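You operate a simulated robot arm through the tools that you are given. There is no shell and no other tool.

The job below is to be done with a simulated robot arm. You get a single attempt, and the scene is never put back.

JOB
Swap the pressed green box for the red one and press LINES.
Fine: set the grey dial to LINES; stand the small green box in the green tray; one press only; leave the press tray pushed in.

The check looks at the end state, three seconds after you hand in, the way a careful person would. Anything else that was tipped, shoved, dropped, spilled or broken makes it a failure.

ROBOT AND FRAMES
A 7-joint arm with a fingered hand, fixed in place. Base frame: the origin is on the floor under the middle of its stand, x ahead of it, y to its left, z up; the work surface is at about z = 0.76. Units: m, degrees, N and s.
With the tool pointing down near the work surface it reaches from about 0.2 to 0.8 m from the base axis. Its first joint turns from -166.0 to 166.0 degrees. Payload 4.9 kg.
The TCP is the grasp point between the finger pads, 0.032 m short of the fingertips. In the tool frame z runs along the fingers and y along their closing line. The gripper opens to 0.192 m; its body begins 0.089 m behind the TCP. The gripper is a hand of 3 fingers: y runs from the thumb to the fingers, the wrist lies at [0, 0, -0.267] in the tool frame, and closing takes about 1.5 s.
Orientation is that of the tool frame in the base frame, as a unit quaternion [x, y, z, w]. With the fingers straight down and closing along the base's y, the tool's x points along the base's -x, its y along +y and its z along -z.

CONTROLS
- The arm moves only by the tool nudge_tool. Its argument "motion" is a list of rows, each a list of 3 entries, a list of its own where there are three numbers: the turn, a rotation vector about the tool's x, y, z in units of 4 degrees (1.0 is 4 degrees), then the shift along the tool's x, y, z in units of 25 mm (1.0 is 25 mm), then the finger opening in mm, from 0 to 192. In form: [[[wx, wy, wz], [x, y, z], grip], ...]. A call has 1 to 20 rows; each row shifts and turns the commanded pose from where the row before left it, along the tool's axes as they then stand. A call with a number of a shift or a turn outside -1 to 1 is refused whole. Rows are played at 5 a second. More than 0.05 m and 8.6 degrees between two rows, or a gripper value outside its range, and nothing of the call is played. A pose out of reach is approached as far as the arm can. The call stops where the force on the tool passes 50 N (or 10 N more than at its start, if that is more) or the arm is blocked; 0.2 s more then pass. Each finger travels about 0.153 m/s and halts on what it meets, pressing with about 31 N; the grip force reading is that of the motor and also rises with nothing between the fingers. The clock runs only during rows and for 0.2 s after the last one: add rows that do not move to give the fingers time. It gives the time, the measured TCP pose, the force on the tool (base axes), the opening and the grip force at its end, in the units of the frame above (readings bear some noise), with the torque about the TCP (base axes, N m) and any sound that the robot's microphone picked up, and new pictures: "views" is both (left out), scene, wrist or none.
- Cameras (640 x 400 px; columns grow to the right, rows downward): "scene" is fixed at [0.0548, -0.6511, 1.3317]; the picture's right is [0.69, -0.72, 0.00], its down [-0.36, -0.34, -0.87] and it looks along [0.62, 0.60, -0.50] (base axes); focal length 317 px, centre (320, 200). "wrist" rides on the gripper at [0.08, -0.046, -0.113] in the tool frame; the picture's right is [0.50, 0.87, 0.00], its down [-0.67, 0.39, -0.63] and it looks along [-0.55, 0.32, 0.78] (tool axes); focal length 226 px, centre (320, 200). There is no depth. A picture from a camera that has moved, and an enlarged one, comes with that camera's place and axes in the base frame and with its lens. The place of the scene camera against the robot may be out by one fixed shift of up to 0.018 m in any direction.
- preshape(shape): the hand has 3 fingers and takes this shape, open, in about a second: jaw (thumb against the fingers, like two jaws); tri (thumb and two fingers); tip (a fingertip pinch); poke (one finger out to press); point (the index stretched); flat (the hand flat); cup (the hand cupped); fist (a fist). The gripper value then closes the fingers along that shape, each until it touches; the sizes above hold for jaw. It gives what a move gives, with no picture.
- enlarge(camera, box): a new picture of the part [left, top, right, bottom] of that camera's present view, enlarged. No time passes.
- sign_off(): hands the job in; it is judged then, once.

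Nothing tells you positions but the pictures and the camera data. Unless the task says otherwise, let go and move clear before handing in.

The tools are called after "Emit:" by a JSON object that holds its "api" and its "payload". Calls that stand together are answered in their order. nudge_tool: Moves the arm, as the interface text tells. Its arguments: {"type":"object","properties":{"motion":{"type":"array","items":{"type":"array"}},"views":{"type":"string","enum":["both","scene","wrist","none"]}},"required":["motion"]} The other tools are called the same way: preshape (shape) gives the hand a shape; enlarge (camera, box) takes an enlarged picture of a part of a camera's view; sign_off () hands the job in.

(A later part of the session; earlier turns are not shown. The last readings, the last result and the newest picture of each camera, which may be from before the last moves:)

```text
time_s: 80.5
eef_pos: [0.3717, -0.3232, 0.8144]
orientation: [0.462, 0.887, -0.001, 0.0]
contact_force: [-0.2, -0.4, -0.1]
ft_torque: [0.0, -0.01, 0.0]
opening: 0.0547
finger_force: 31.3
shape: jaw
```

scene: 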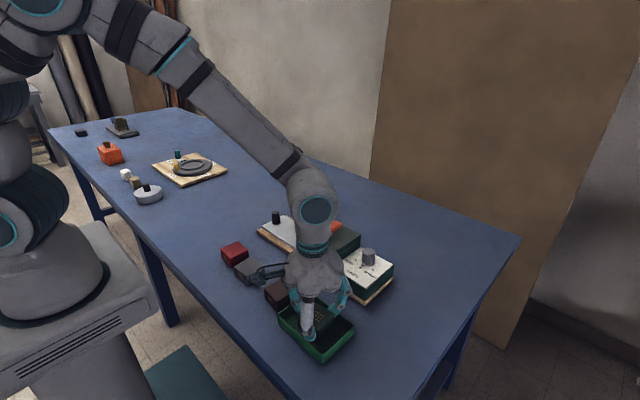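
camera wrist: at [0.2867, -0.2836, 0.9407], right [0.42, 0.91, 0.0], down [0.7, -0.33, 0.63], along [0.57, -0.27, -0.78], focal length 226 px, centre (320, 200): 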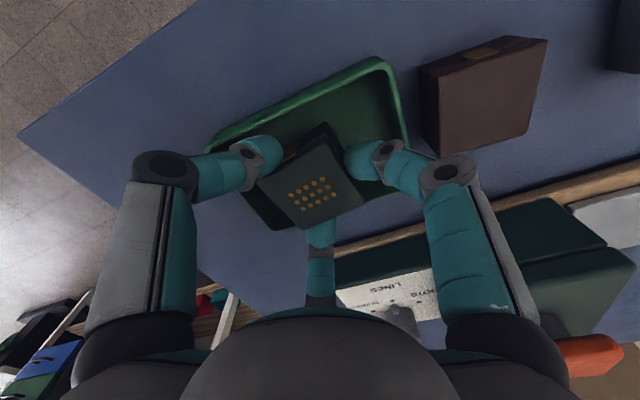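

Emit:
{"api": "nudge_tool", "payload": {"motion": [[[0, 0, 0], [0, 0, 0], 60], [[0, 0, 0], [0, 0, 0], 60], [[0, 0, 0], [0, 0, 0], 60]]}}

Emit:
{"api": "enlarge", "payload": {"camera": "wrist", "box": [230, 90, 430, 250]}}

Emit:
{"api": "enlarge", "payload": {"camera": "scene", "box": [270, 270, 360, 360]}}

```text
time_s: 81.3
eef_pos: [0.372, -0.3231, 0.8148]
orientation: [0.462, 0.887, 0.0, 0.0]
contact_force: [0.4, 0.3, 0.0]
ft_torque: [-0.03, -0.08, 0.05]
opening: 0.0604
finger_force: 0.1
shape: jaw
camera wrist: at [0.2864, -0.2836, 0.9284], right [0.42, 0.91, 0.0], down [0.7, -0.33, 0.63], along [0.57, -0.27, -0.78], focal length 226 px, centre (320, 200)
```

scene: 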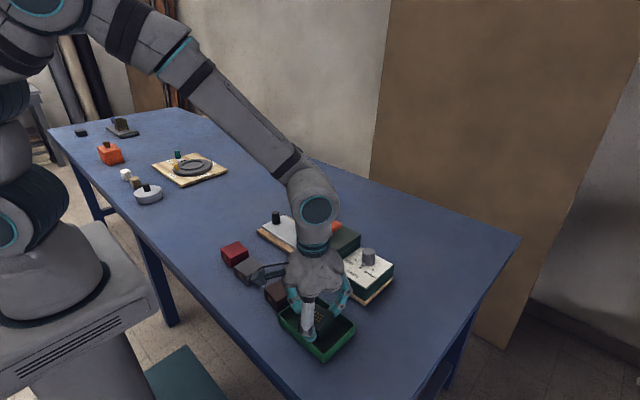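
wrist: 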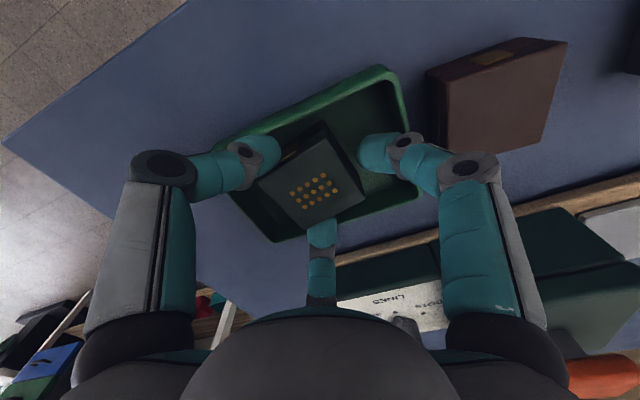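

```text
2.50 times, centred on (330, 170) of wrist
camera zoom: at [0.2864, -0.2836, 0.9284], right [0.42, 0.91, 0.0], down [0.7, -0.33, 0.63], along [0.57, -0.27, -0.78], focal length 565 px, centre (295, 275)
```

zoom: 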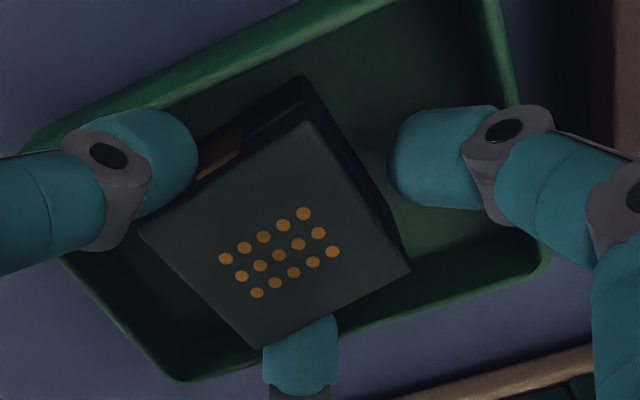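

```text
4.44 times, centred on (315, 315) of scene
camera zoom: at [0.0548, -0.6511, 1.3317], right [0.69, -0.72, 0.0], down [-0.36, -0.34, -0.87], along [0.62, 0.6, -0.5], focal length 1411 px, centre (342, -311)
```

zoom: 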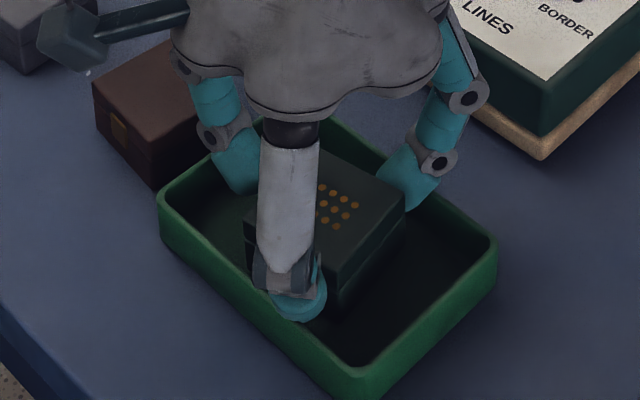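

The side fingers may still be touching the box, so I'll open a little more.

Emit:
{"api": "nudge_tool", "payload": {"motion": [[[0, 0, 0], [0, 0, 0], 68], [[0, 0, 0], [0, 0, 0], 68], [[0, 0, 0], [0, 0, 0], 68]]}}

Emit:
{"api": "enlarge", "payload": {"camera": "wrist", "box": [230, 90, 430, 250]}}

Emit:
{"api": "enlarge", "payload": {"camera": "scene", "box": [270, 270, 360, 360]}}

```text
time_s: 82.1
eef_pos: [0.3711, -0.3241, 0.8146]
orientation: [0.461, 0.887, 0.0, 0.0]
contact_force: [1.0, 0.2, 1.6]
ft_torque: [0.0, -0.2, 0.02]
opening: 0.0664
finger_force: 0.0
shape: jaw
camera wrist: at [0.2864, -0.2836, 0.9284], right [0.42, 0.91, 0.0], down [0.7, -0.33, 0.63], along [0.57, -0.27, -0.78], focal length 226 px, centre (320, 200)
```

scene: 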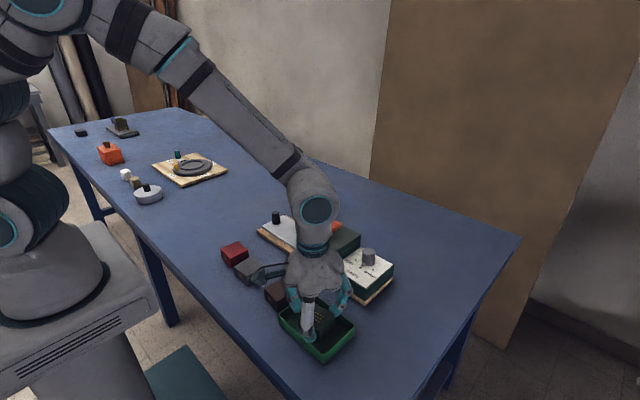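
wrist: 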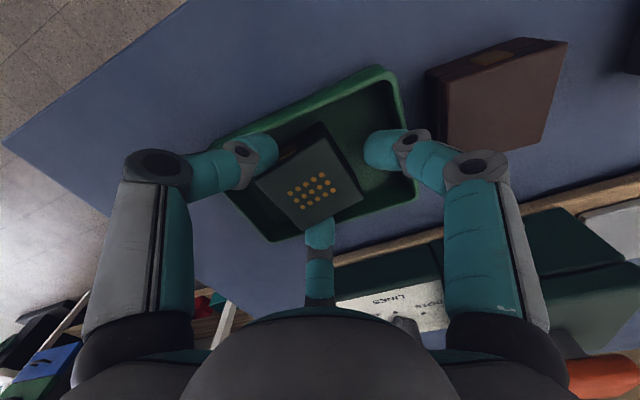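

```text
2.50 times, centred on (330, 170) of wrist
camera zoom: at [0.2864, -0.2836, 0.9284], right [0.42, 0.91, 0.0], down [0.7, -0.33, 0.63], along [0.57, -0.27, -0.78], focal length 565 px, centre (295, 275)
```

zoom: 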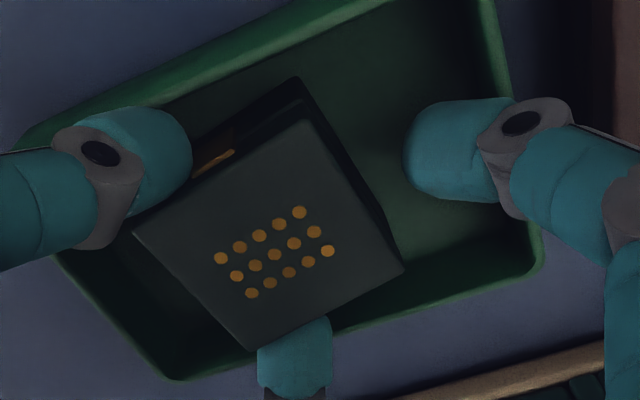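

```text
4.44 times, centred on (315, 315) of scene
camera zoom: at [0.0548, -0.6511, 1.3317], right [0.69, -0.72, 0.0], down [-0.36, -0.34, -0.87], along [0.62, 0.6, -0.5], focal length 1411 px, centre (342, -311)
```

zoom: 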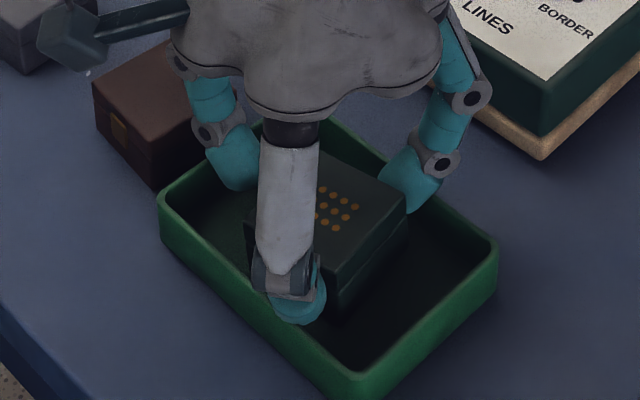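

I'll raise the hand 10 mm and check whether the box stays down.

Emit:
{"api": "nudge_tool", "payload": {"motion": [[[0, 0, 0], [0, 0, -0.2], 68], [[0, 0, 0], [0, 0, -0.2], 70], [[0, 0, 0], [0, 0, 0], 72]]}}

Emit:
{"api": "enlarge", "payload": {"camera": "wrist", "box": [230, 90, 430, 250]}}

Emit:
{"api": "enlarge", "payload": {"camera": "scene", "box": [270, 270, 360, 360]}}

```text
time_s: 82.9
eef_pos: [0.3693, -0.3225, 0.8241]
orientation: [0.462, 0.887, 0.001, 0.0]
contact_force: [-0.4, -0.4, -1.0]
ft_torque: [0.0, -0.02, -0.01]
opening: 0.0694
finger_force: 0.1
shape: jaw
camera wrist: at [0.2856, -0.284, 0.9384], right [0.42, 0.91, 0.0], down [0.7, -0.33, 0.63], along [0.57, -0.27, -0.78], focal length 226 px, centre (320, 200)
```

scene: 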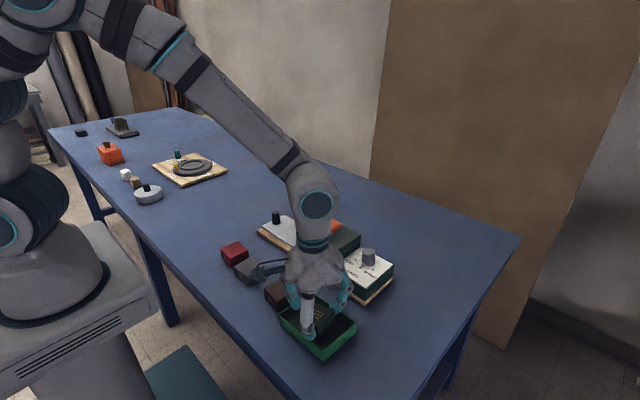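
wrist: 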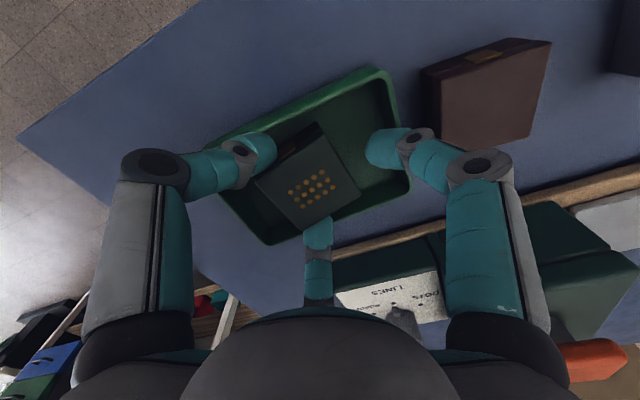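

```text
2.50 times, centred on (330, 170) of wrist
camera zoom: at [0.2856, -0.284, 0.9384], right [0.42, 0.91, 0.0], down [0.7, -0.33, 0.63], along [0.57, -0.27, -0.78], focal length 565 px, centre (295, 275)
```

zoom: 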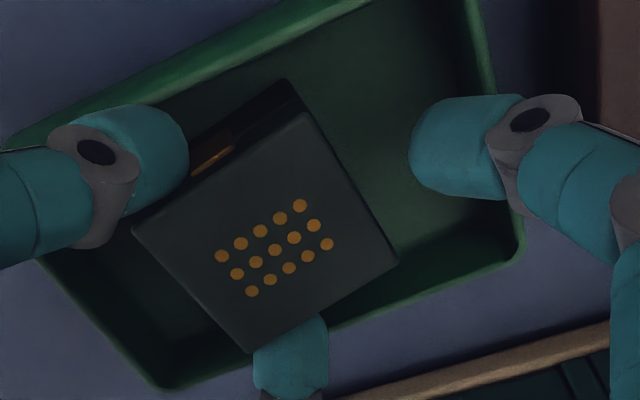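

```text
4.44 times, centred on (315, 315) of scene
camera zoom: at [0.0548, -0.6511, 1.3317], right [0.69, -0.72, 0.0], down [-0.36, -0.34, -0.87], along [0.62, 0.6, -0.5], focal length 1411 px, centre (342, -311)
```

zoom: 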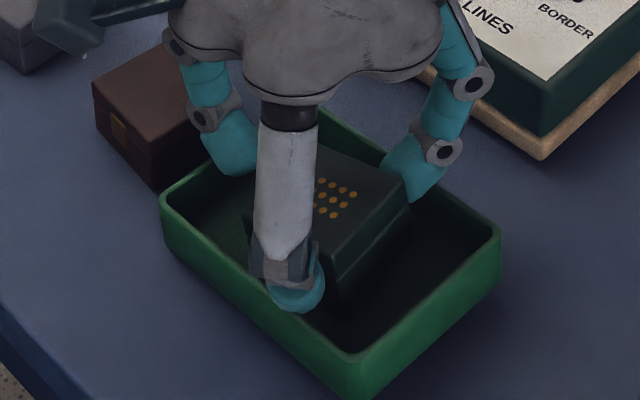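

The box is still partly caught between the two side fingers and came up slightly tilted. I'll lower it back near the floor and open wider there.

Emit:
{"api": "nudge_tool", "payload": {"motion": [[[0, 0, 0], [0, 0, 0.16], 70], [[0, 0, 0], [0, 0, 0.16], 70], [[0, 0, 0], [0, 0, 0], 74], [[0, 0, 0], [0, 0, 0], 74]]}}

Emit:
{"api": "enlarge", "payload": {"camera": "wrist", "box": [230, 90, 430, 250]}}

Emit:
{"api": "enlarge", "payload": {"camera": "scene", "box": [270, 270, 360, 360]}}

```text
time_s: 83.9
eef_pos: [0.3701, -0.3232, 0.8176]
orientation: [0.462, 0.887, -0.001, 0.0]
contact_force: [-0.2, -0.5, -1.4]
ft_torque: [0.01, -0.01, 0.0]
opening: 0.0706
finger_force: 0.0
shape: jaw
camera wrist: at [0.2853, -0.2841, 0.9306], right [0.42, 0.91, 0.0], down [0.7, -0.33, 0.63], along [0.57, -0.27, -0.78], focal length 226 px, centre (320, 200)
```

scene: 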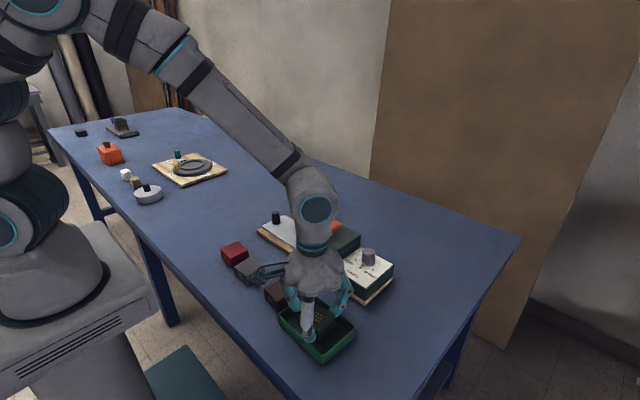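
wrist: 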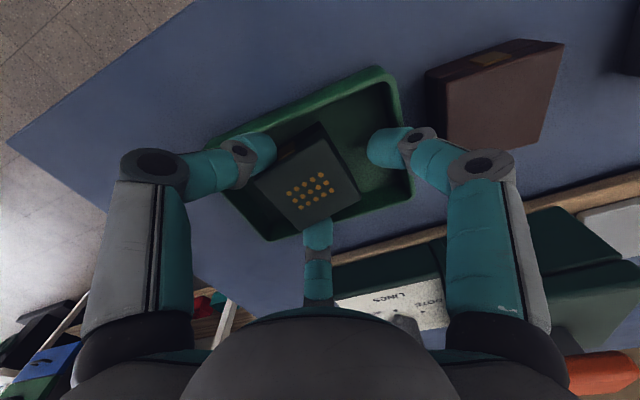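

```text
2.50 times, centred on (330, 170) of wrist
camera zoom: at [0.2853, -0.2841, 0.9306], right [0.42, 0.91, 0.0], down [0.7, -0.33, 0.63], along [0.57, -0.27, -0.78], focal length 565 px, centre (295, 275)
```

zoom: 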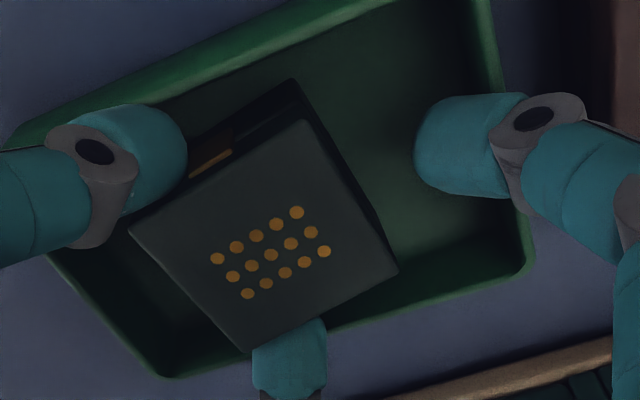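

```text
4.44 times, centred on (315, 315) of scene
camera zoom: at [0.0548, -0.6511, 1.3317], right [0.69, -0.72, 0.0], down [-0.36, -0.34, -0.87], along [0.62, 0.6, -0.5], focal length 1411 px, centre (342, -311)
```

zoom: 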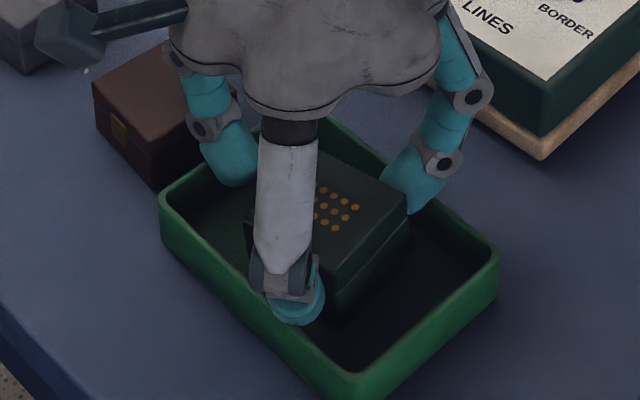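

The side fingers are wedged between the box and the rim at this height. One edge of the box rests on the tray floor, so I'll raise until the tips clear the rim and open there, letting it settle flat.

Emit:
{"api": "nudge_tool", "payload": {"motion": [[[0, 0, 0], [0, 0, -0.14], 72], [[0, 0, 0], [0, 0, -0.1], 76], [[0, 0, 0], [0, 0, 0], 84], [[0, 0, 0], [0, 0, 0], 84], [[0, 0, 0], [0, 0, 0], 84]]}}

Emit:
{"api": "enlarge", "payload": {"camera": "wrist", "box": [230, 90, 430, 250]}}

Emit:
{"api": "enlarge", "payload": {"camera": "scene", "box": [270, 270, 360, 360]}}

```text
time_s: 85.1
eef_pos: [0.3698, -0.3223, 0.8232]
orientation: [0.462, 0.887, 0.0, -0.001]
contact_force: [-0.1, 0.0, -2.0]
ft_torque: [0.04, 0.01, 0.01]
opening: 0.0767
finger_force: 0.0
shape: jaw
camera wrist: at [0.2854, -0.2839, 0.9371], right [0.42, 0.91, 0.0], down [0.7, -0.33, 0.63], along [0.57, -0.27, -0.78], focal length 226 px, centre (320, 200)
```

scene: 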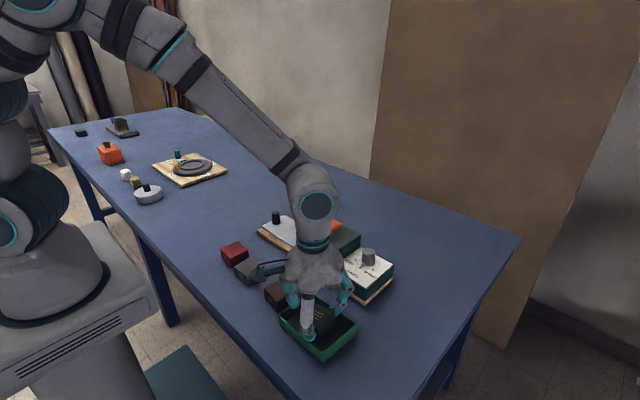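
wrist: 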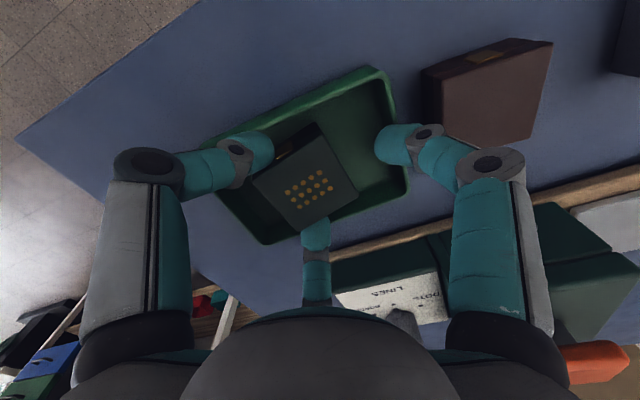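

```text
2.50 times, centred on (330, 170) of wrist
camera zoom: at [0.2854, -0.2839, 0.9371], right [0.42, 0.91, 0.0], down [0.7, -0.33, 0.63], along [0.57, -0.27, -0.78], focal length 565 px, centre (295, 275)
```

zoom: 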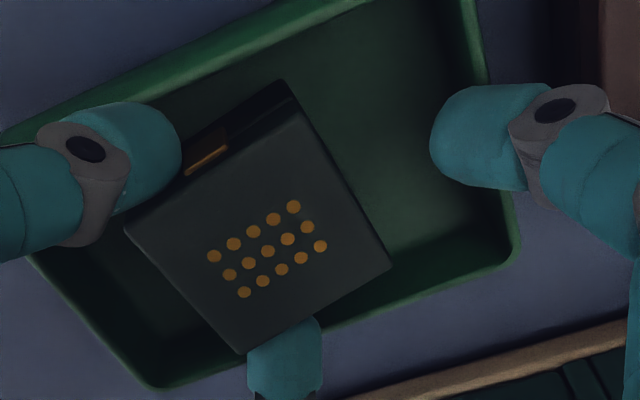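

```text
4.44 times, centred on (315, 315) of scene
camera zoom: at [0.0548, -0.6511, 1.3317], right [0.69, -0.72, 0.0], down [-0.36, -0.34, -0.87], along [0.62, 0.6, -0.5], focal length 1411 px, centre (342, -311)
```

zoom: 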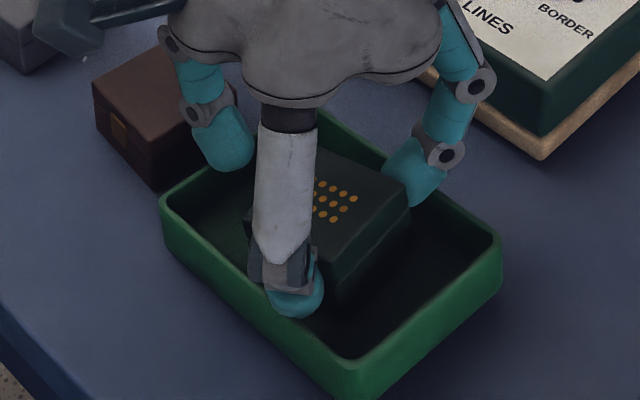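

I need a closer look at how the side fingers, box and walls relate.

Emit:
{"api": "enlarge", "payload": {"camera": "scene", "box": [300, 295, 350, 345]}}

Emit:
{"api": "enlarge", "payload": {"camera": "wrist", "box": [220, 110, 340, 210]}}

Emit:
{"api": "enlarge", "payload": {"camera": "wrist", "box": [270, 170, 370, 260]}}

```text
8.00 times, centred on (325, 320) of scene
camera zoom: at [0.0548, -0.6511, 1.3317], right [0.69, -0.72, 0.0], down [-0.36, -0.34, -0.87], along [0.62, 0.6, -0.5], focal length 2539 px, centre (280, -760)
```

zoom: 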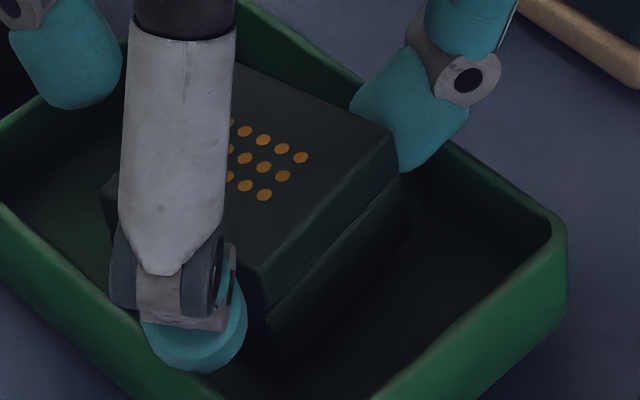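

```text
4.00 times, centred on (280, 160) of wrist
camera zoom: at [0.2854, -0.2839, 0.9371], right [0.42, 0.91, 0.0], down [0.7, -0.33, 0.63], along [0.57, -0.27, -0.78], focal length 904 px, centre (480, 360)
```

zoom: 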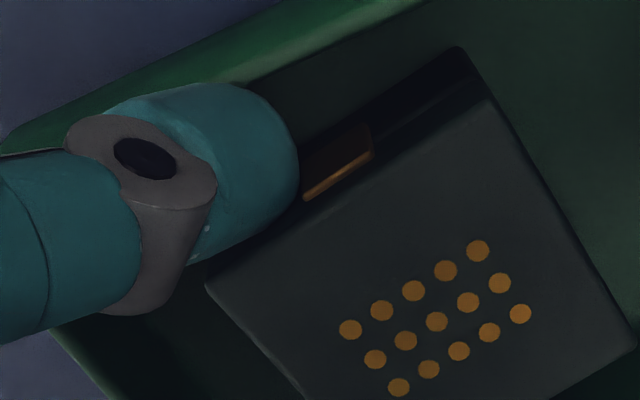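

```text
4.44 times, centred on (320, 215) of wrist
camera zoom: at [0.2854, -0.2839, 0.9371], right [0.42, 0.91, 0.0], down [0.7, -0.33, 0.63], along [0.57, -0.27, -0.78], focal length 1005 px, centre (320, 133)
```

zoom: 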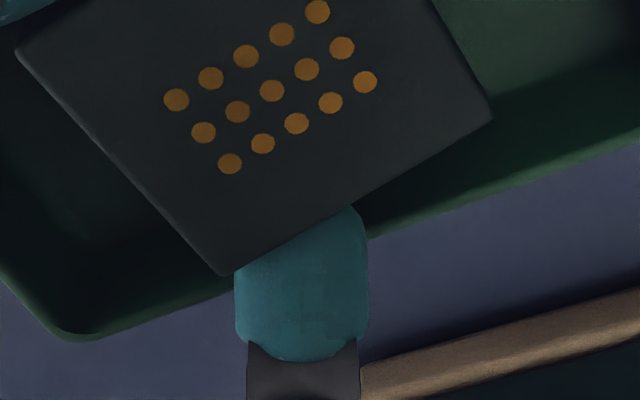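

The inclined finger links cross over the walls and are blocked from opening. Raising in small steps with the fingers commanded wider should free the box.

Emit:
{"api": "nudge_tool", "payload": {"motion": [[[0, 0, 0], [0, 0, -0.12], 90], [[0, 0, 0], [0, 0, 0], 90], [[0, 0, 0], [0, 0, 0], 90]]}}

Emit:
{"api": "enlarge", "payload": {"camera": "scene", "box": [270, 270, 360, 360]}}

Emit:
{"api": "enlarge", "payload": {"camera": "wrist", "box": [230, 90, 430, 250]}}

```text
time_s: 85.9
eef_pos: [0.3704, -0.3228, 0.8262]
orientation: [0.462, 0.887, -0.001, 0.0]
contact_force: [-0.1, 0.2, -1.4]
ft_torque: [0.09, 0.01, -0.01]
opening: 0.08
finger_force: 0.0
shape: jaw
camera wrist: at [0.2859, -0.2837, 0.9403], right [0.42, 0.91, 0.0], down [0.7, -0.33, 0.63], along [0.57, -0.27, -0.78], focal length 226 px, centre (320, 200)
```

scene: 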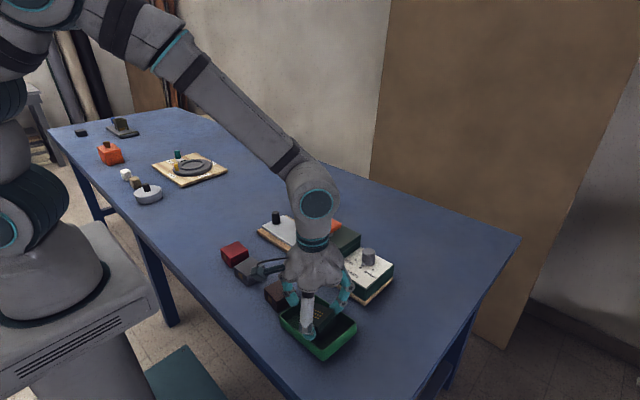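
wrist: 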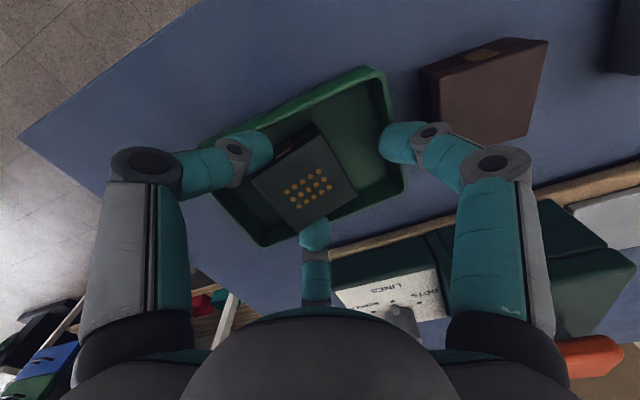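

```text
4.44 times, centred on (315, 315) of scene
camera zoom: at [0.0548, -0.6511, 1.3317], right [0.69, -0.72, 0.0], down [-0.36, -0.34, -0.87], along [0.62, 0.6, -0.5], focal length 1411 px, centre (342, -311)
```

zoom: 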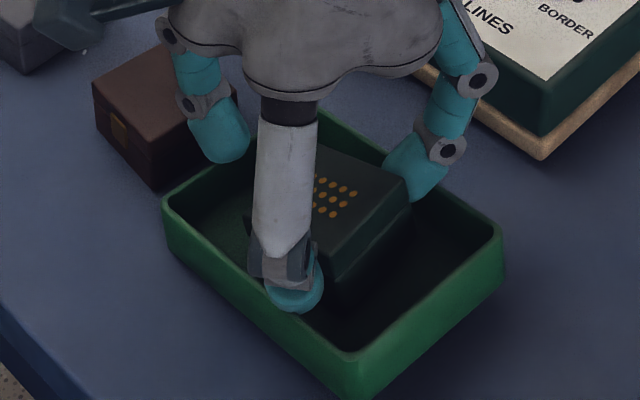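

```text
2.50 times, centred on (330, 170) of wrist
camera zoom: at [0.2859, -0.2837, 0.9403], right [0.42, 0.91, 0.0], down [0.7, -0.33, 0.63], along [0.57, -0.27, -0.78], focal length 565 px, centre (295, 275)
```

zoom: 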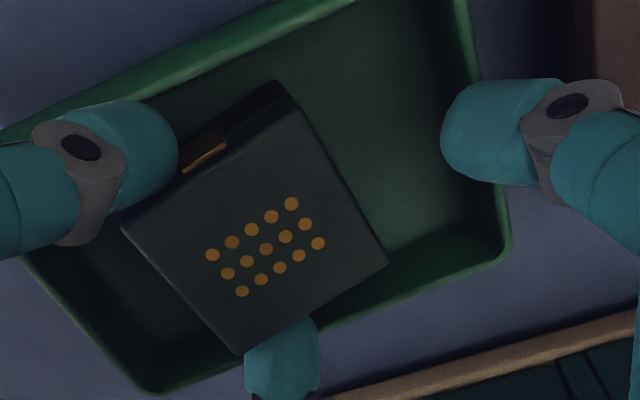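

Emit:
{"api": "nudge_tool", "payload": {"motion": [[[0, 0, 0], [0, 0, 0], 90], [[0, 0, 0], [0, 0, 0], 90], [[0, 0, 0], [0, 0, 0], 90], [[0, 0, 0], [0, 0, 0], 90], [[0, 0, 0], [0, 0, 0], 90], [[0, 0, 0], [0, 0, 0], 90]]}}

Emit:
{"api": "enlarge", "payload": {"camera": "wrist", "box": [200, 80, 440, 280]}}

```text
time_s: 87.3
eef_pos: [0.37, -0.324, 0.8265]
orientation: [0.462, 0.887, 0.0, 0.0]
contact_force: [0.5, 0.1, -1.4]
ft_torque: [-0.01, -0.03, 0.0]
opening: 0.0799
finger_force: 0.0
shape: jaw
camera wrist: at [0.2859, -0.2837, 0.9403], right [0.42, 0.91, 0.0], down [0.7, -0.33, 0.63], along [0.57, -0.27, -0.78], focal length 226 px, centre (320, 200)
```

scene: 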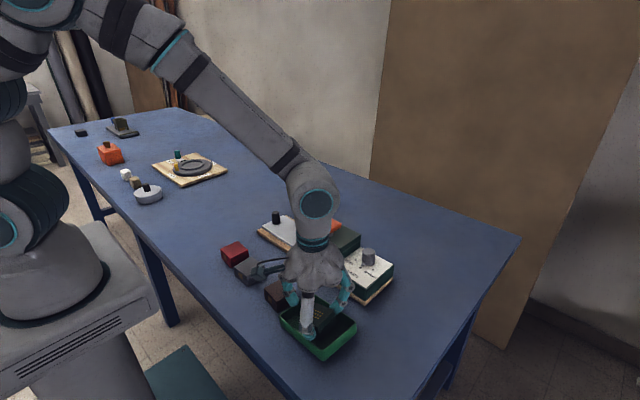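
wrist: 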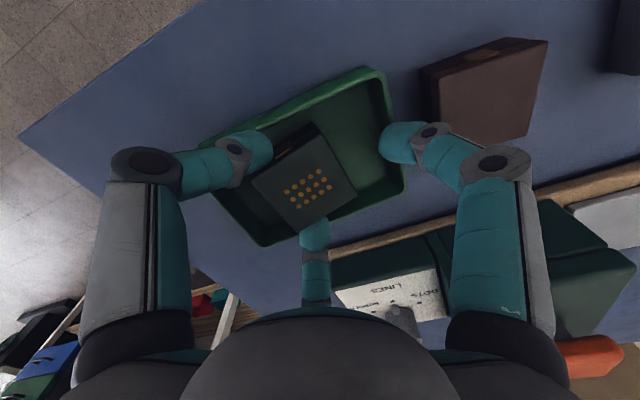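

```text
2.00 times, centred on (320, 180) of wrist
camera zoom: at [0.2859, -0.2837, 0.9403], right [0.42, 0.91, 0.0], down [0.7, -0.33, 0.63], along [0.57, -0.27, -0.78], focal length 452 px, centre (320, 240)
```

zoom: 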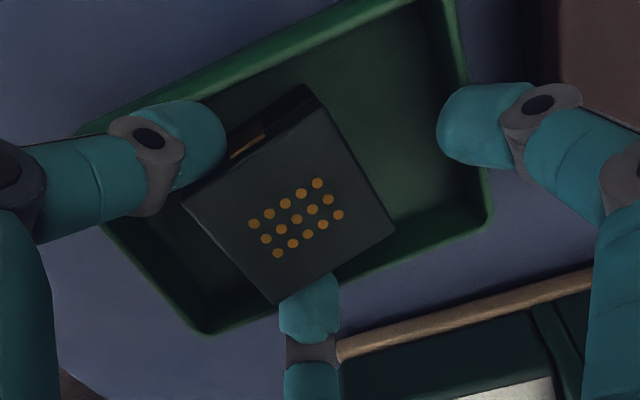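

The thumb and one finger still seem to hold the box while the third is free. I'll lower again to just above rim level, with the box about 8 mm off the floor, and open clearly wider in one go.

Emit:
{"api": "nudge_tool", "payload": {"motion": [[[0, 0, 0], [0, 0, 0.19], 90], [[0, 0, 0], [0, 0, 0.19], 90], [[0, 0, 0], [0, 0, 0], 90]], "views": "none"}}

Emit:
{"api": "nudge_tool", "payload": {"motion": [[[0, 0, 0], [0, 0, 0], 115], [[0, 0, 0], [0, 0, 0], 115], [[0, 0, 0], [0, 0, 0], 115]]}}

Emit:
{"api": "enlarge", "payload": {"camera": "wrist", "box": [200, 80, 440, 280]}}

Emit:
{"api": "enlarge", "payload": {"camera": "scene", "box": [270, 270, 360, 360]}}

```text
time_s: 88.1
eef_pos: [0.3734, -0.3245, 0.8181]
orientation: [0.462, 0.887, -0.001, 0.002]
contact_force: [1.4, -3.1, 17.3]
ft_torque: [-0.27, -0.31, 0.21]
opening: 0.0846
finger_force: 0.1
shape: jaw
```

```text
time_s: 88.9
eef_pos: [0.3718, -0.3236, 0.8182]
orientation: [0.462, 0.887, 0.001, 0.002]
contact_force: [4.9, -5.2, 26.5]
ft_torque: [-0.04, -0.42, 0.27]
opening: 0.0888
finger_force: 0.0
shape: jaw
camera wrist: at [0.2875, -0.2848, 0.931], right [0.42, 0.91, 0.0], down [0.7, -0.33, 0.63], along [0.57, -0.27, -0.77], focal length 226 px, centre (320, 200)
```

scene: 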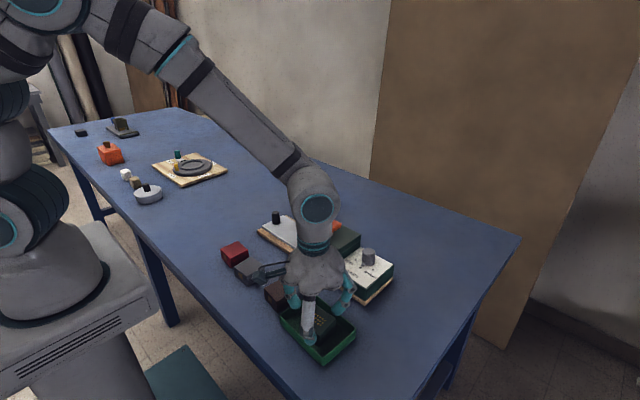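
wrist: 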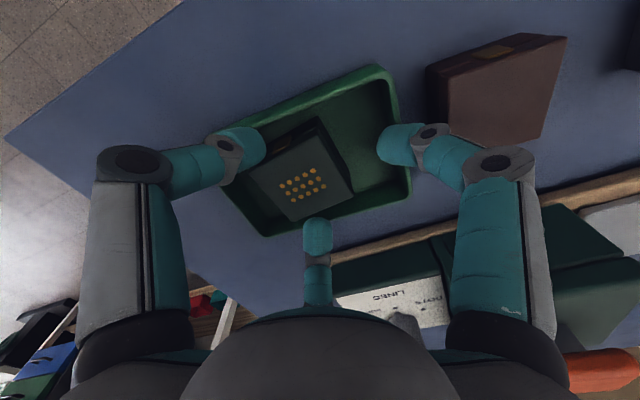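

```text
2.00 times, centred on (320, 180) of wrist
camera zoom: at [0.2875, -0.2848, 0.931], right [0.42, 0.91, 0.0], down [0.7, -0.33, 0.63], along [0.57, -0.27, -0.77], focal length 452 px, centre (320, 240)
```

zoom: 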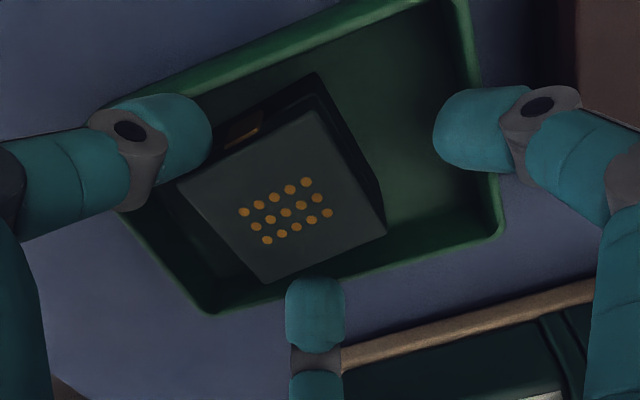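

```text
4.44 times, centred on (315, 315) of scene
camera zoom: at [0.0548, -0.6511, 1.3317], right [0.69, -0.72, 0.0], down [-0.36, -0.34, -0.87], along [0.62, 0.6, -0.5], focal length 1411 px, centre (342, -311)
```

zoom: 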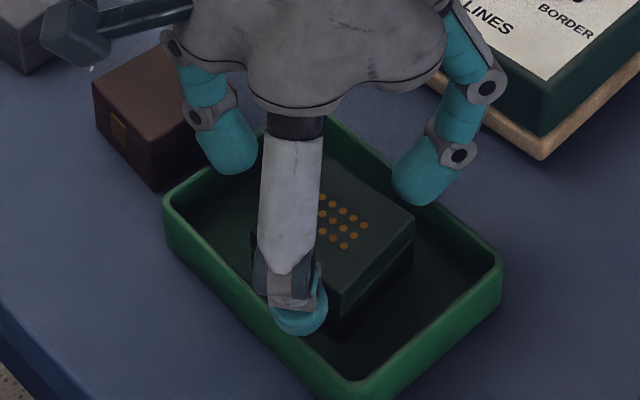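

The box has dropped free and looks level on the tray floor, but the fingers now press on the tray rim at 26 N. I'll relieve that by raising gently with less opening pressure.

Emit:
{"api": "nudge_tool", "payload": {"motion": [[[0, 0, 0], [0, 0, -0.08], 92], [[0, 0, 0], [0, 0, -0.08], 92], [[0, 0, 0], [0, 0, 0], 92]]}}

Emit:
{"api": "enlarge", "payload": {"camera": "wrist", "box": [200, 80, 440, 280]}}

Emit:
{"api": "enlarge", "payload": {"camera": "scene", "box": [270, 270, 360, 360]}}

```text
time_s: 89.7
eef_pos: [0.3705, -0.3225, 0.818]
orientation: [0.462, 0.887, 0.0, -0.002]
contact_force: [-0.6, -0.5, 6.8]
ft_torque: [-0.04, -0.05, 0.01]
opening: 0.084
finger_force: 0.1
shape: jaw
camera wrist: at [0.2861, -0.2831, 0.9322], right [0.42, 0.91, 0.0], down [0.7, -0.33, 0.63], along [0.57, -0.27, -0.78], focal length 226 px, centre (320, 200)
```

scene: 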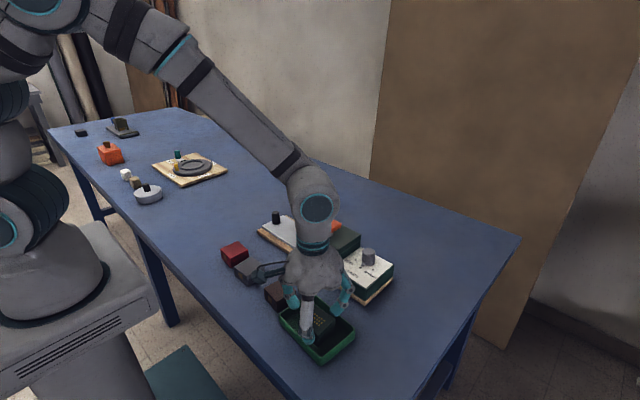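
wrist: 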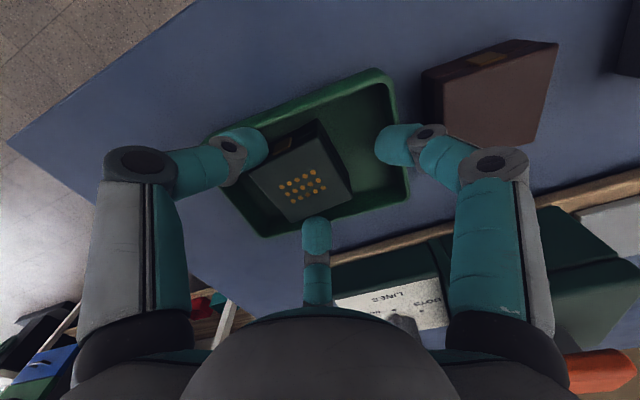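

```text
2.00 times, centred on (320, 180) of wrist
camera zoom: at [0.2861, -0.2831, 0.9322], right [0.42, 0.91, 0.0], down [0.7, -0.33, 0.63], along [0.57, -0.27, -0.78], focal length 452 px, centre (320, 240)
```

zoom: 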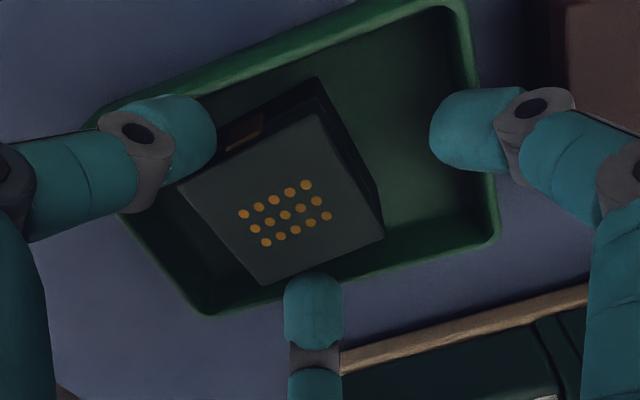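

```text
4.44 times, centred on (315, 315) of scene
camera zoom: at [0.0548, -0.6511, 1.3317], right [0.69, -0.72, 0.0], down [-0.36, -0.34, -0.87], along [0.62, 0.6, -0.5], focal length 1411 px, centre (342, -311)
```

zoom: 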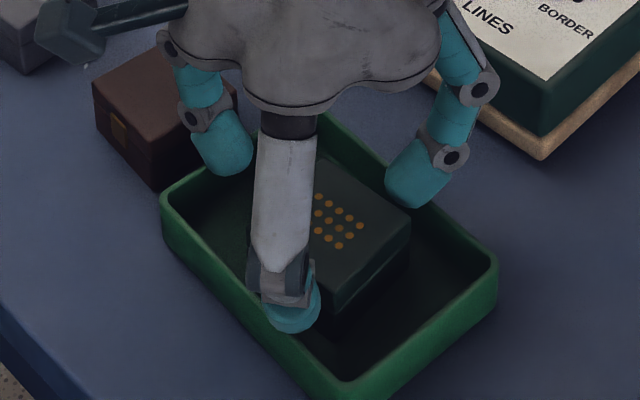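

The contact force dropped to 7 N. I'll continue raising in small steps.

Emit:
{"api": "nudge_tool", "payload": {"motion": [[[0, 0, 0], [0, 0, -0.1], 92], [[0, 0, 0], [0, 0, -0.1], 92], [[0, 0, 0], [0, 0, -0.1], 92], [[0, 0, 0], [0, 0, -0.1], 92], [[0, 0, 0], [0, 0, 0], 92]]}}

Emit:
{"api": "enlarge", "payload": {"camera": "wrist", "box": [200, 80, 440, 280]}}

Emit:
{"api": "enlarge", "payload": {"camera": "scene", "box": [270, 270, 360, 360]}}

```text
time_s: 90.9
eef_pos: [0.3712, -0.3227, 0.8302]
orientation: [0.462, 0.887, 0.0, 0.0]
contact_force: [0.1, 0.1, -0.3]
ft_torque: [-0.01, -0.01, -0.01]
opening: 0.0917
finger_force: 0.0
shape: jaw
camera wrist: at [0.287, -0.2839, 0.9442], right [0.42, 0.91, 0.0], down [0.7, -0.33, 0.63], along [0.57, -0.27, -0.78], focal length 226 px, centre (320, 200)
```

scene: 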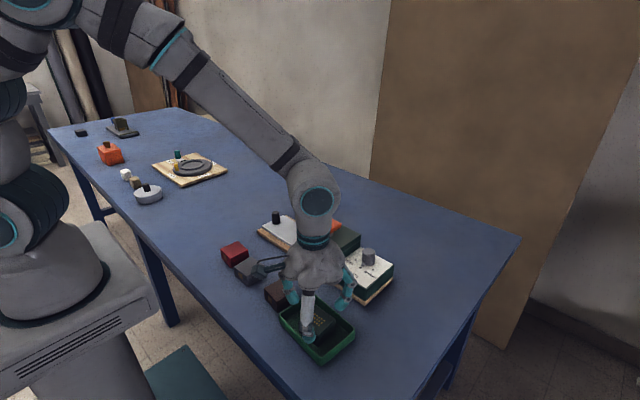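
wrist: 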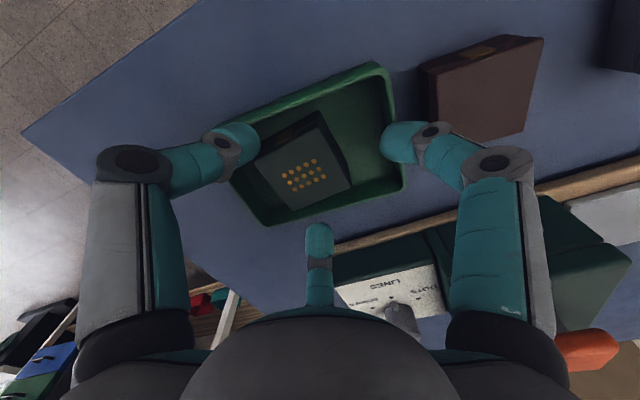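

```text
2.00 times, centred on (320, 180) of wrist
camera zoom: at [0.287, -0.2839, 0.9442], right [0.42, 0.91, 0.0], down [0.7, -0.33, 0.63], along [0.57, -0.27, -0.78], focal length 452 px, centre (320, 240)
```

zoom: 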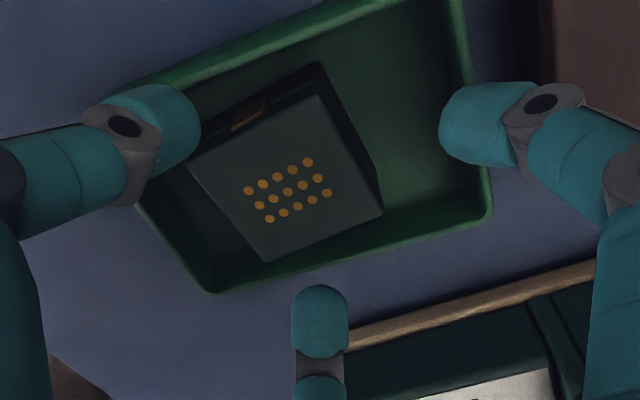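

```text
4.44 times, centred on (315, 315) of scene
camera zoom: at [0.0548, -0.6511, 1.3317], right [0.69, -0.72, 0.0], down [-0.36, -0.34, -0.87], along [0.62, 0.6, -0.5], focal length 1411 px, centre (342, -311)
```

zoom: 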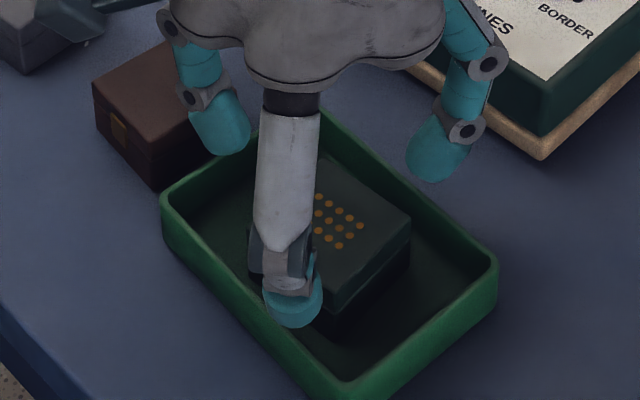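

The hand is free and the box stands in the green tray. I'll raise up and verify.

Emit:
{"api": "nudge_tool", "payload": {"motion": [[[0, 0, 0], [0, 0, -0.6], 92], [[0, 0, 0], [0, 0, -1], 92], [[0, 0, 0], [0, 0, -1], 92], [[0, 0, 0], [0, 0, -1], 92], [[0, 0, 0], [0, 0, -1], 92], [[0, 0, 0], [0, 0, -1], 92], [[0, 0, 0], [0.5, 0.8, 0], 92], [[0, 0, 0], [0.5, 0.8, 0], 92], [[0, 0, 0], [0.5, 0.8, 0], 92], [[0, 0, 0], [0, 0, 0], 92]]}}

Emit:
{"api": "enlarge", "payload": {"camera": "wrist", "box": [200, 0, 440, 200]}}

Emit:
{"api": "enlarge", "payload": {"camera": "scene", "box": [230, 210, 400, 370]}}

```text
time_s: 93.1
eef_pos: [0.3989, -0.2581, 0.9712]
orientation: [0.462, 0.887, 0.0, 0.0]
contact_force: [0.6, -0.2, 0.3]
ft_torque: [-0.01, -0.03, 0.03]
opening: 0.0915
finger_force: 0.0
shape: jaw
camera wrist: at [0.3145, -0.2194, 1.0848], right [0.42, 0.91, 0.0], down [0.7, -0.33, 0.63], along [0.57, -0.27, -0.78], focal length 226 px, centre (320, 200)
```

scene: 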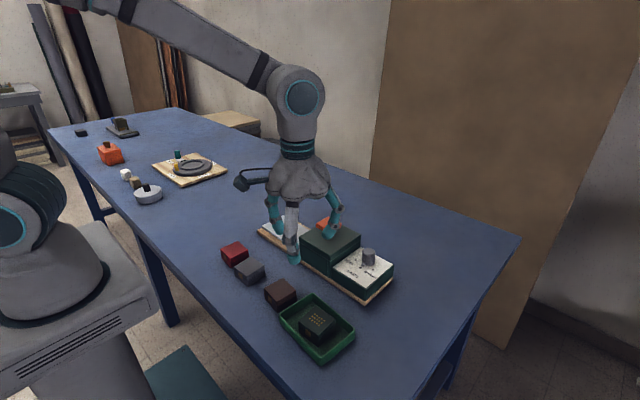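
wrist: 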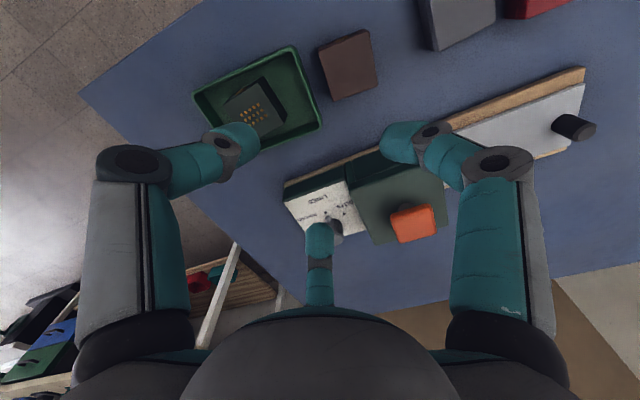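

```text
2.00 times, centred on (320, 100) of wrist
camera zoom: at [0.3145, -0.2194, 1.0848], right [0.42, 0.91, 0.0], down [0.7, -0.33, 0.63], along [0.57, -0.27, -0.78], focal length 452 px, centre (320, 400)
```

zoom: 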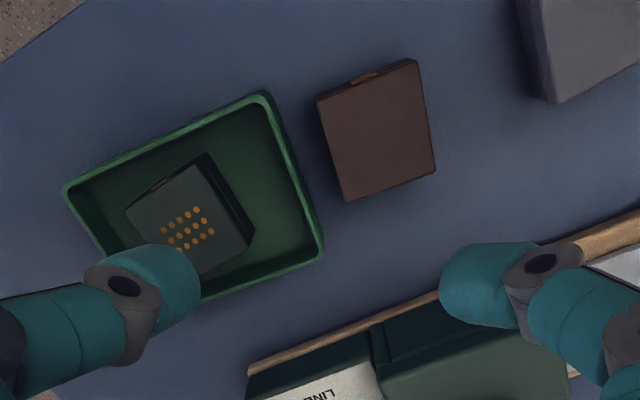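

```text
2.50 times, centred on (315, 290) of scene
camera zoom: at [0.0548, -0.6511, 1.3317], right [0.69, -0.72, 0.0], down [-0.36, -0.34, -0.87], along [0.62, 0.6, -0.5], focal length 794 px, centre (332, -25)
```

zoom: 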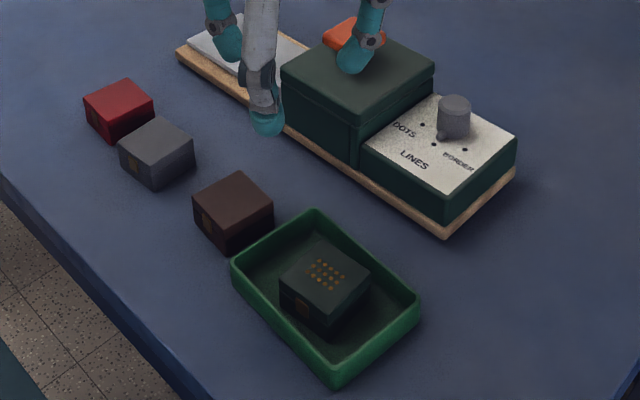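

The green box stands level in the green tray, and nothing else is disturbed. Now I'll go over to the red box near (0.375, -0.010), turning the hand to match its slight yaw.

Emit:
{"api": "nudge_tool", "payload": {"motion": [[[0, 0, 0.833], [0, 0, 0], 92], [[0, 0, 0.833], [0, 0, 0], 92], [[0, 0, 0.834], [0, 0, 0], 92], [[0, 0, 0], [0.94, 0.337, 0], 92], [[0, 0, 0], [0.94, 0.337, 0], 92], [[0, 0, 0], [0.94, 0.337, 0], 92], [[0, 0, 0], [0.94, 0.337, 0], 92], [[0, 0, 0], [0.94, 0.337, 0], 92], [[0, 0, 0], [0.94, 0.337, 0], 92], [[0, 0, 0], [0.94, 0.337, 0], 92], [[0, 0, 0], [0.94, 0.337, 0], 92], [[0, 0, 0], [0.94, 0.337, 0], 92], [[0, 0, 0], [0.94, 0.337, 0], 92], [[0, 0, 0], [0, 0, 0], 92]]}}

Emit:
{"api": "enlarge", "payload": {"camera": "wrist", "box": [200, 0, 440, 200]}}

```text
time_s: 96.1
eef_pos: [0.3772, -0.0098, 0.9696]
orientation: [0.537, 0.843, 0.0, 0.001]
contact_force: [-1.1, 0.3, -0.6]
ft_torque: [0.01, -0.01, 0.02]
opening: 0.0915
finger_force: 0.1
shape: jaw
camera wrist: at [0.3008, 0.0434, 1.0831], right [0.57, 0.82, 0.0], down [0.64, -0.44, 0.63], along [0.52, -0.36, -0.78], focal length 226 px, centre (320, 200)
```

scene: 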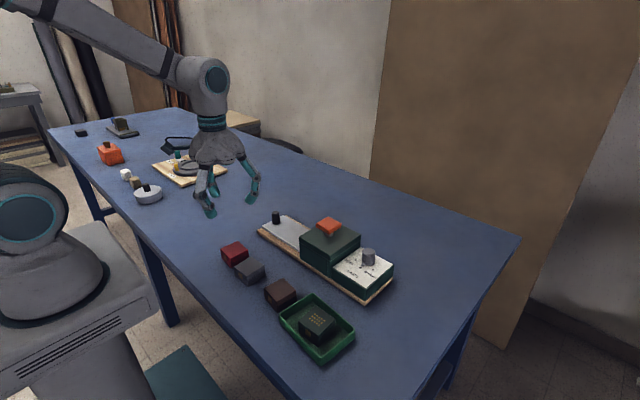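
wrist: 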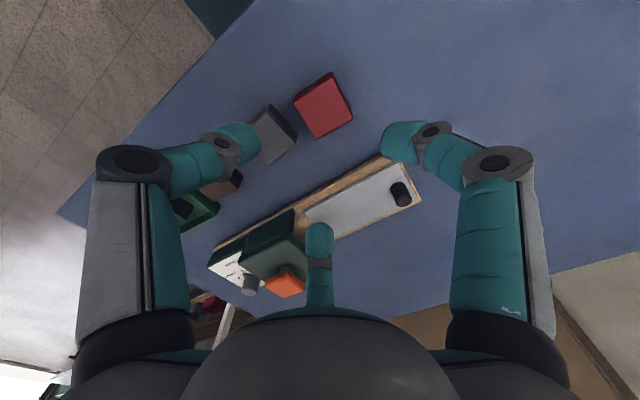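

```text
2.00 times, centred on (320, 100) of wrist
camera zoom: at [0.3008, 0.0434, 1.0831], right [0.57, 0.82, 0.0], down [0.64, -0.44, 0.63], along [0.52, -0.36, -0.78], focal length 452 px, centre (320, 400)
```

zoom: 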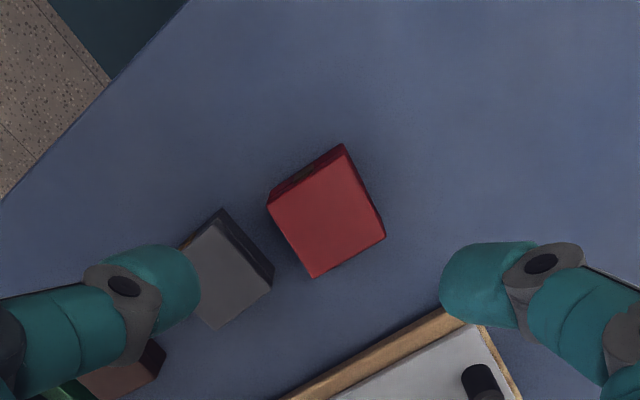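

The red box is centred near (0.378, -0.0045) with a yaw of about -5°. I'll align and descend partway.

Emit:
{"api": "nudge_tool", "payload": {"motion": [[[0, 0, 0], [0.26, 0.2, 0.8], 88], [[0, 0, 0], [0, 0, 0.9], 88], [[0, 0, 0], [0, 0, 0.9], 88], [[0, 0, 0], [0, 0, 0.9], 88], [[0, 0, 0], [0, 0, 0.9], 88], [[0, 0, 0], [0, 0, 0.8], 88], [[0, 0, 0], [0, 0, 0], 88]]}}

Emit:
{"api": "enlarge", "payload": {"camera": "wrist", "box": [200, 60, 440, 260]}}

Emit:
{"api": "enlarge", "payload": {"camera": "scene", "box": [190, 190, 310, 300]}}

```text
time_s: 97.7
eef_pos: [0.3752, -0.0011, 0.8405]
orientation: [0.537, 0.844, 0.0, 0.0]
contact_force: [0.7, 0.9, 0.4]
ft_torque: [-0.03, 0.01, -0.01]
opening: 0.0882
finger_force: 0.1
shape: jaw
camera wrist: at [0.2982, 0.0524, 0.9536], right [0.57, 0.82, 0.0], down [0.63, -0.44, 0.63], along [0.52, -0.36, -0.78], focal length 226 px, centre (320, 200)
```

scene: 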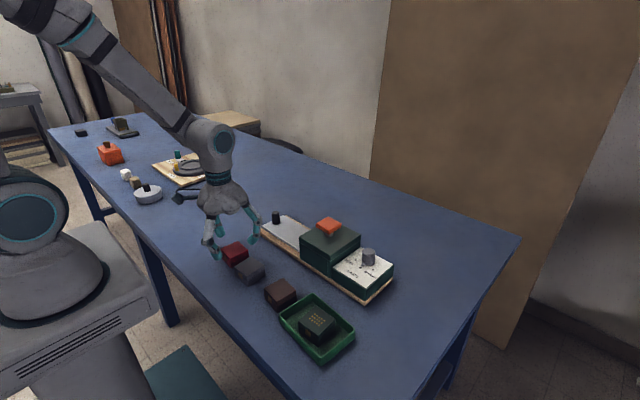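
wrist: 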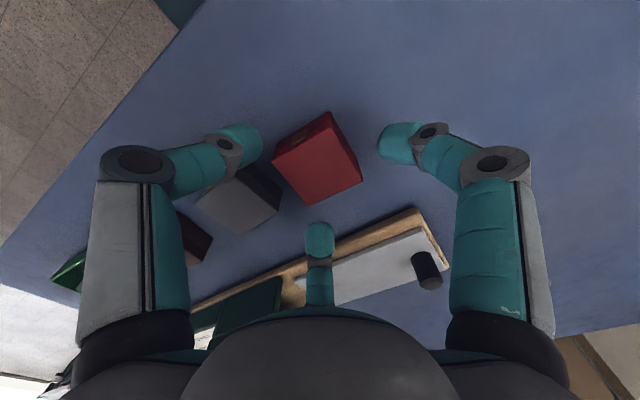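

```text
2.00 times, centred on (320, 160) of wrist
camera zoom: at [0.2982, 0.0524, 0.9536], right [0.57, 0.82, 0.0], down [0.63, -0.44, 0.63], along [0.52, -0.36, -0.78], focal length 452 px, centre (320, 280)
```

zoom: 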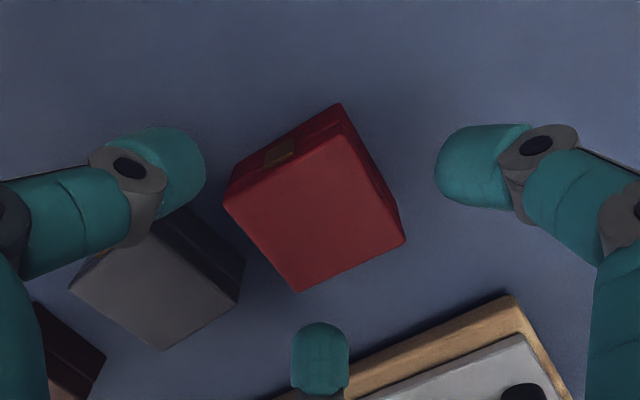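

```text
3.64 times, centred on (250, 245) of scene
camera zoom: at [0.0548, -0.6511, 1.3317], right [0.69, -0.72, 0.0], down [-0.36, -0.34, -0.87], along [0.62, 0.6, -0.5], focal length 1154 px, centre (574, 36)
```

zoom: 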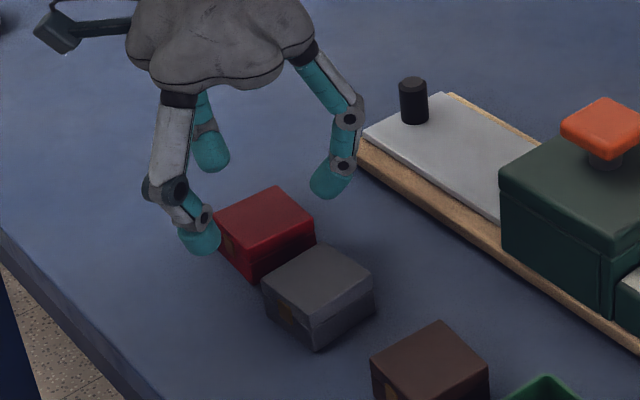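

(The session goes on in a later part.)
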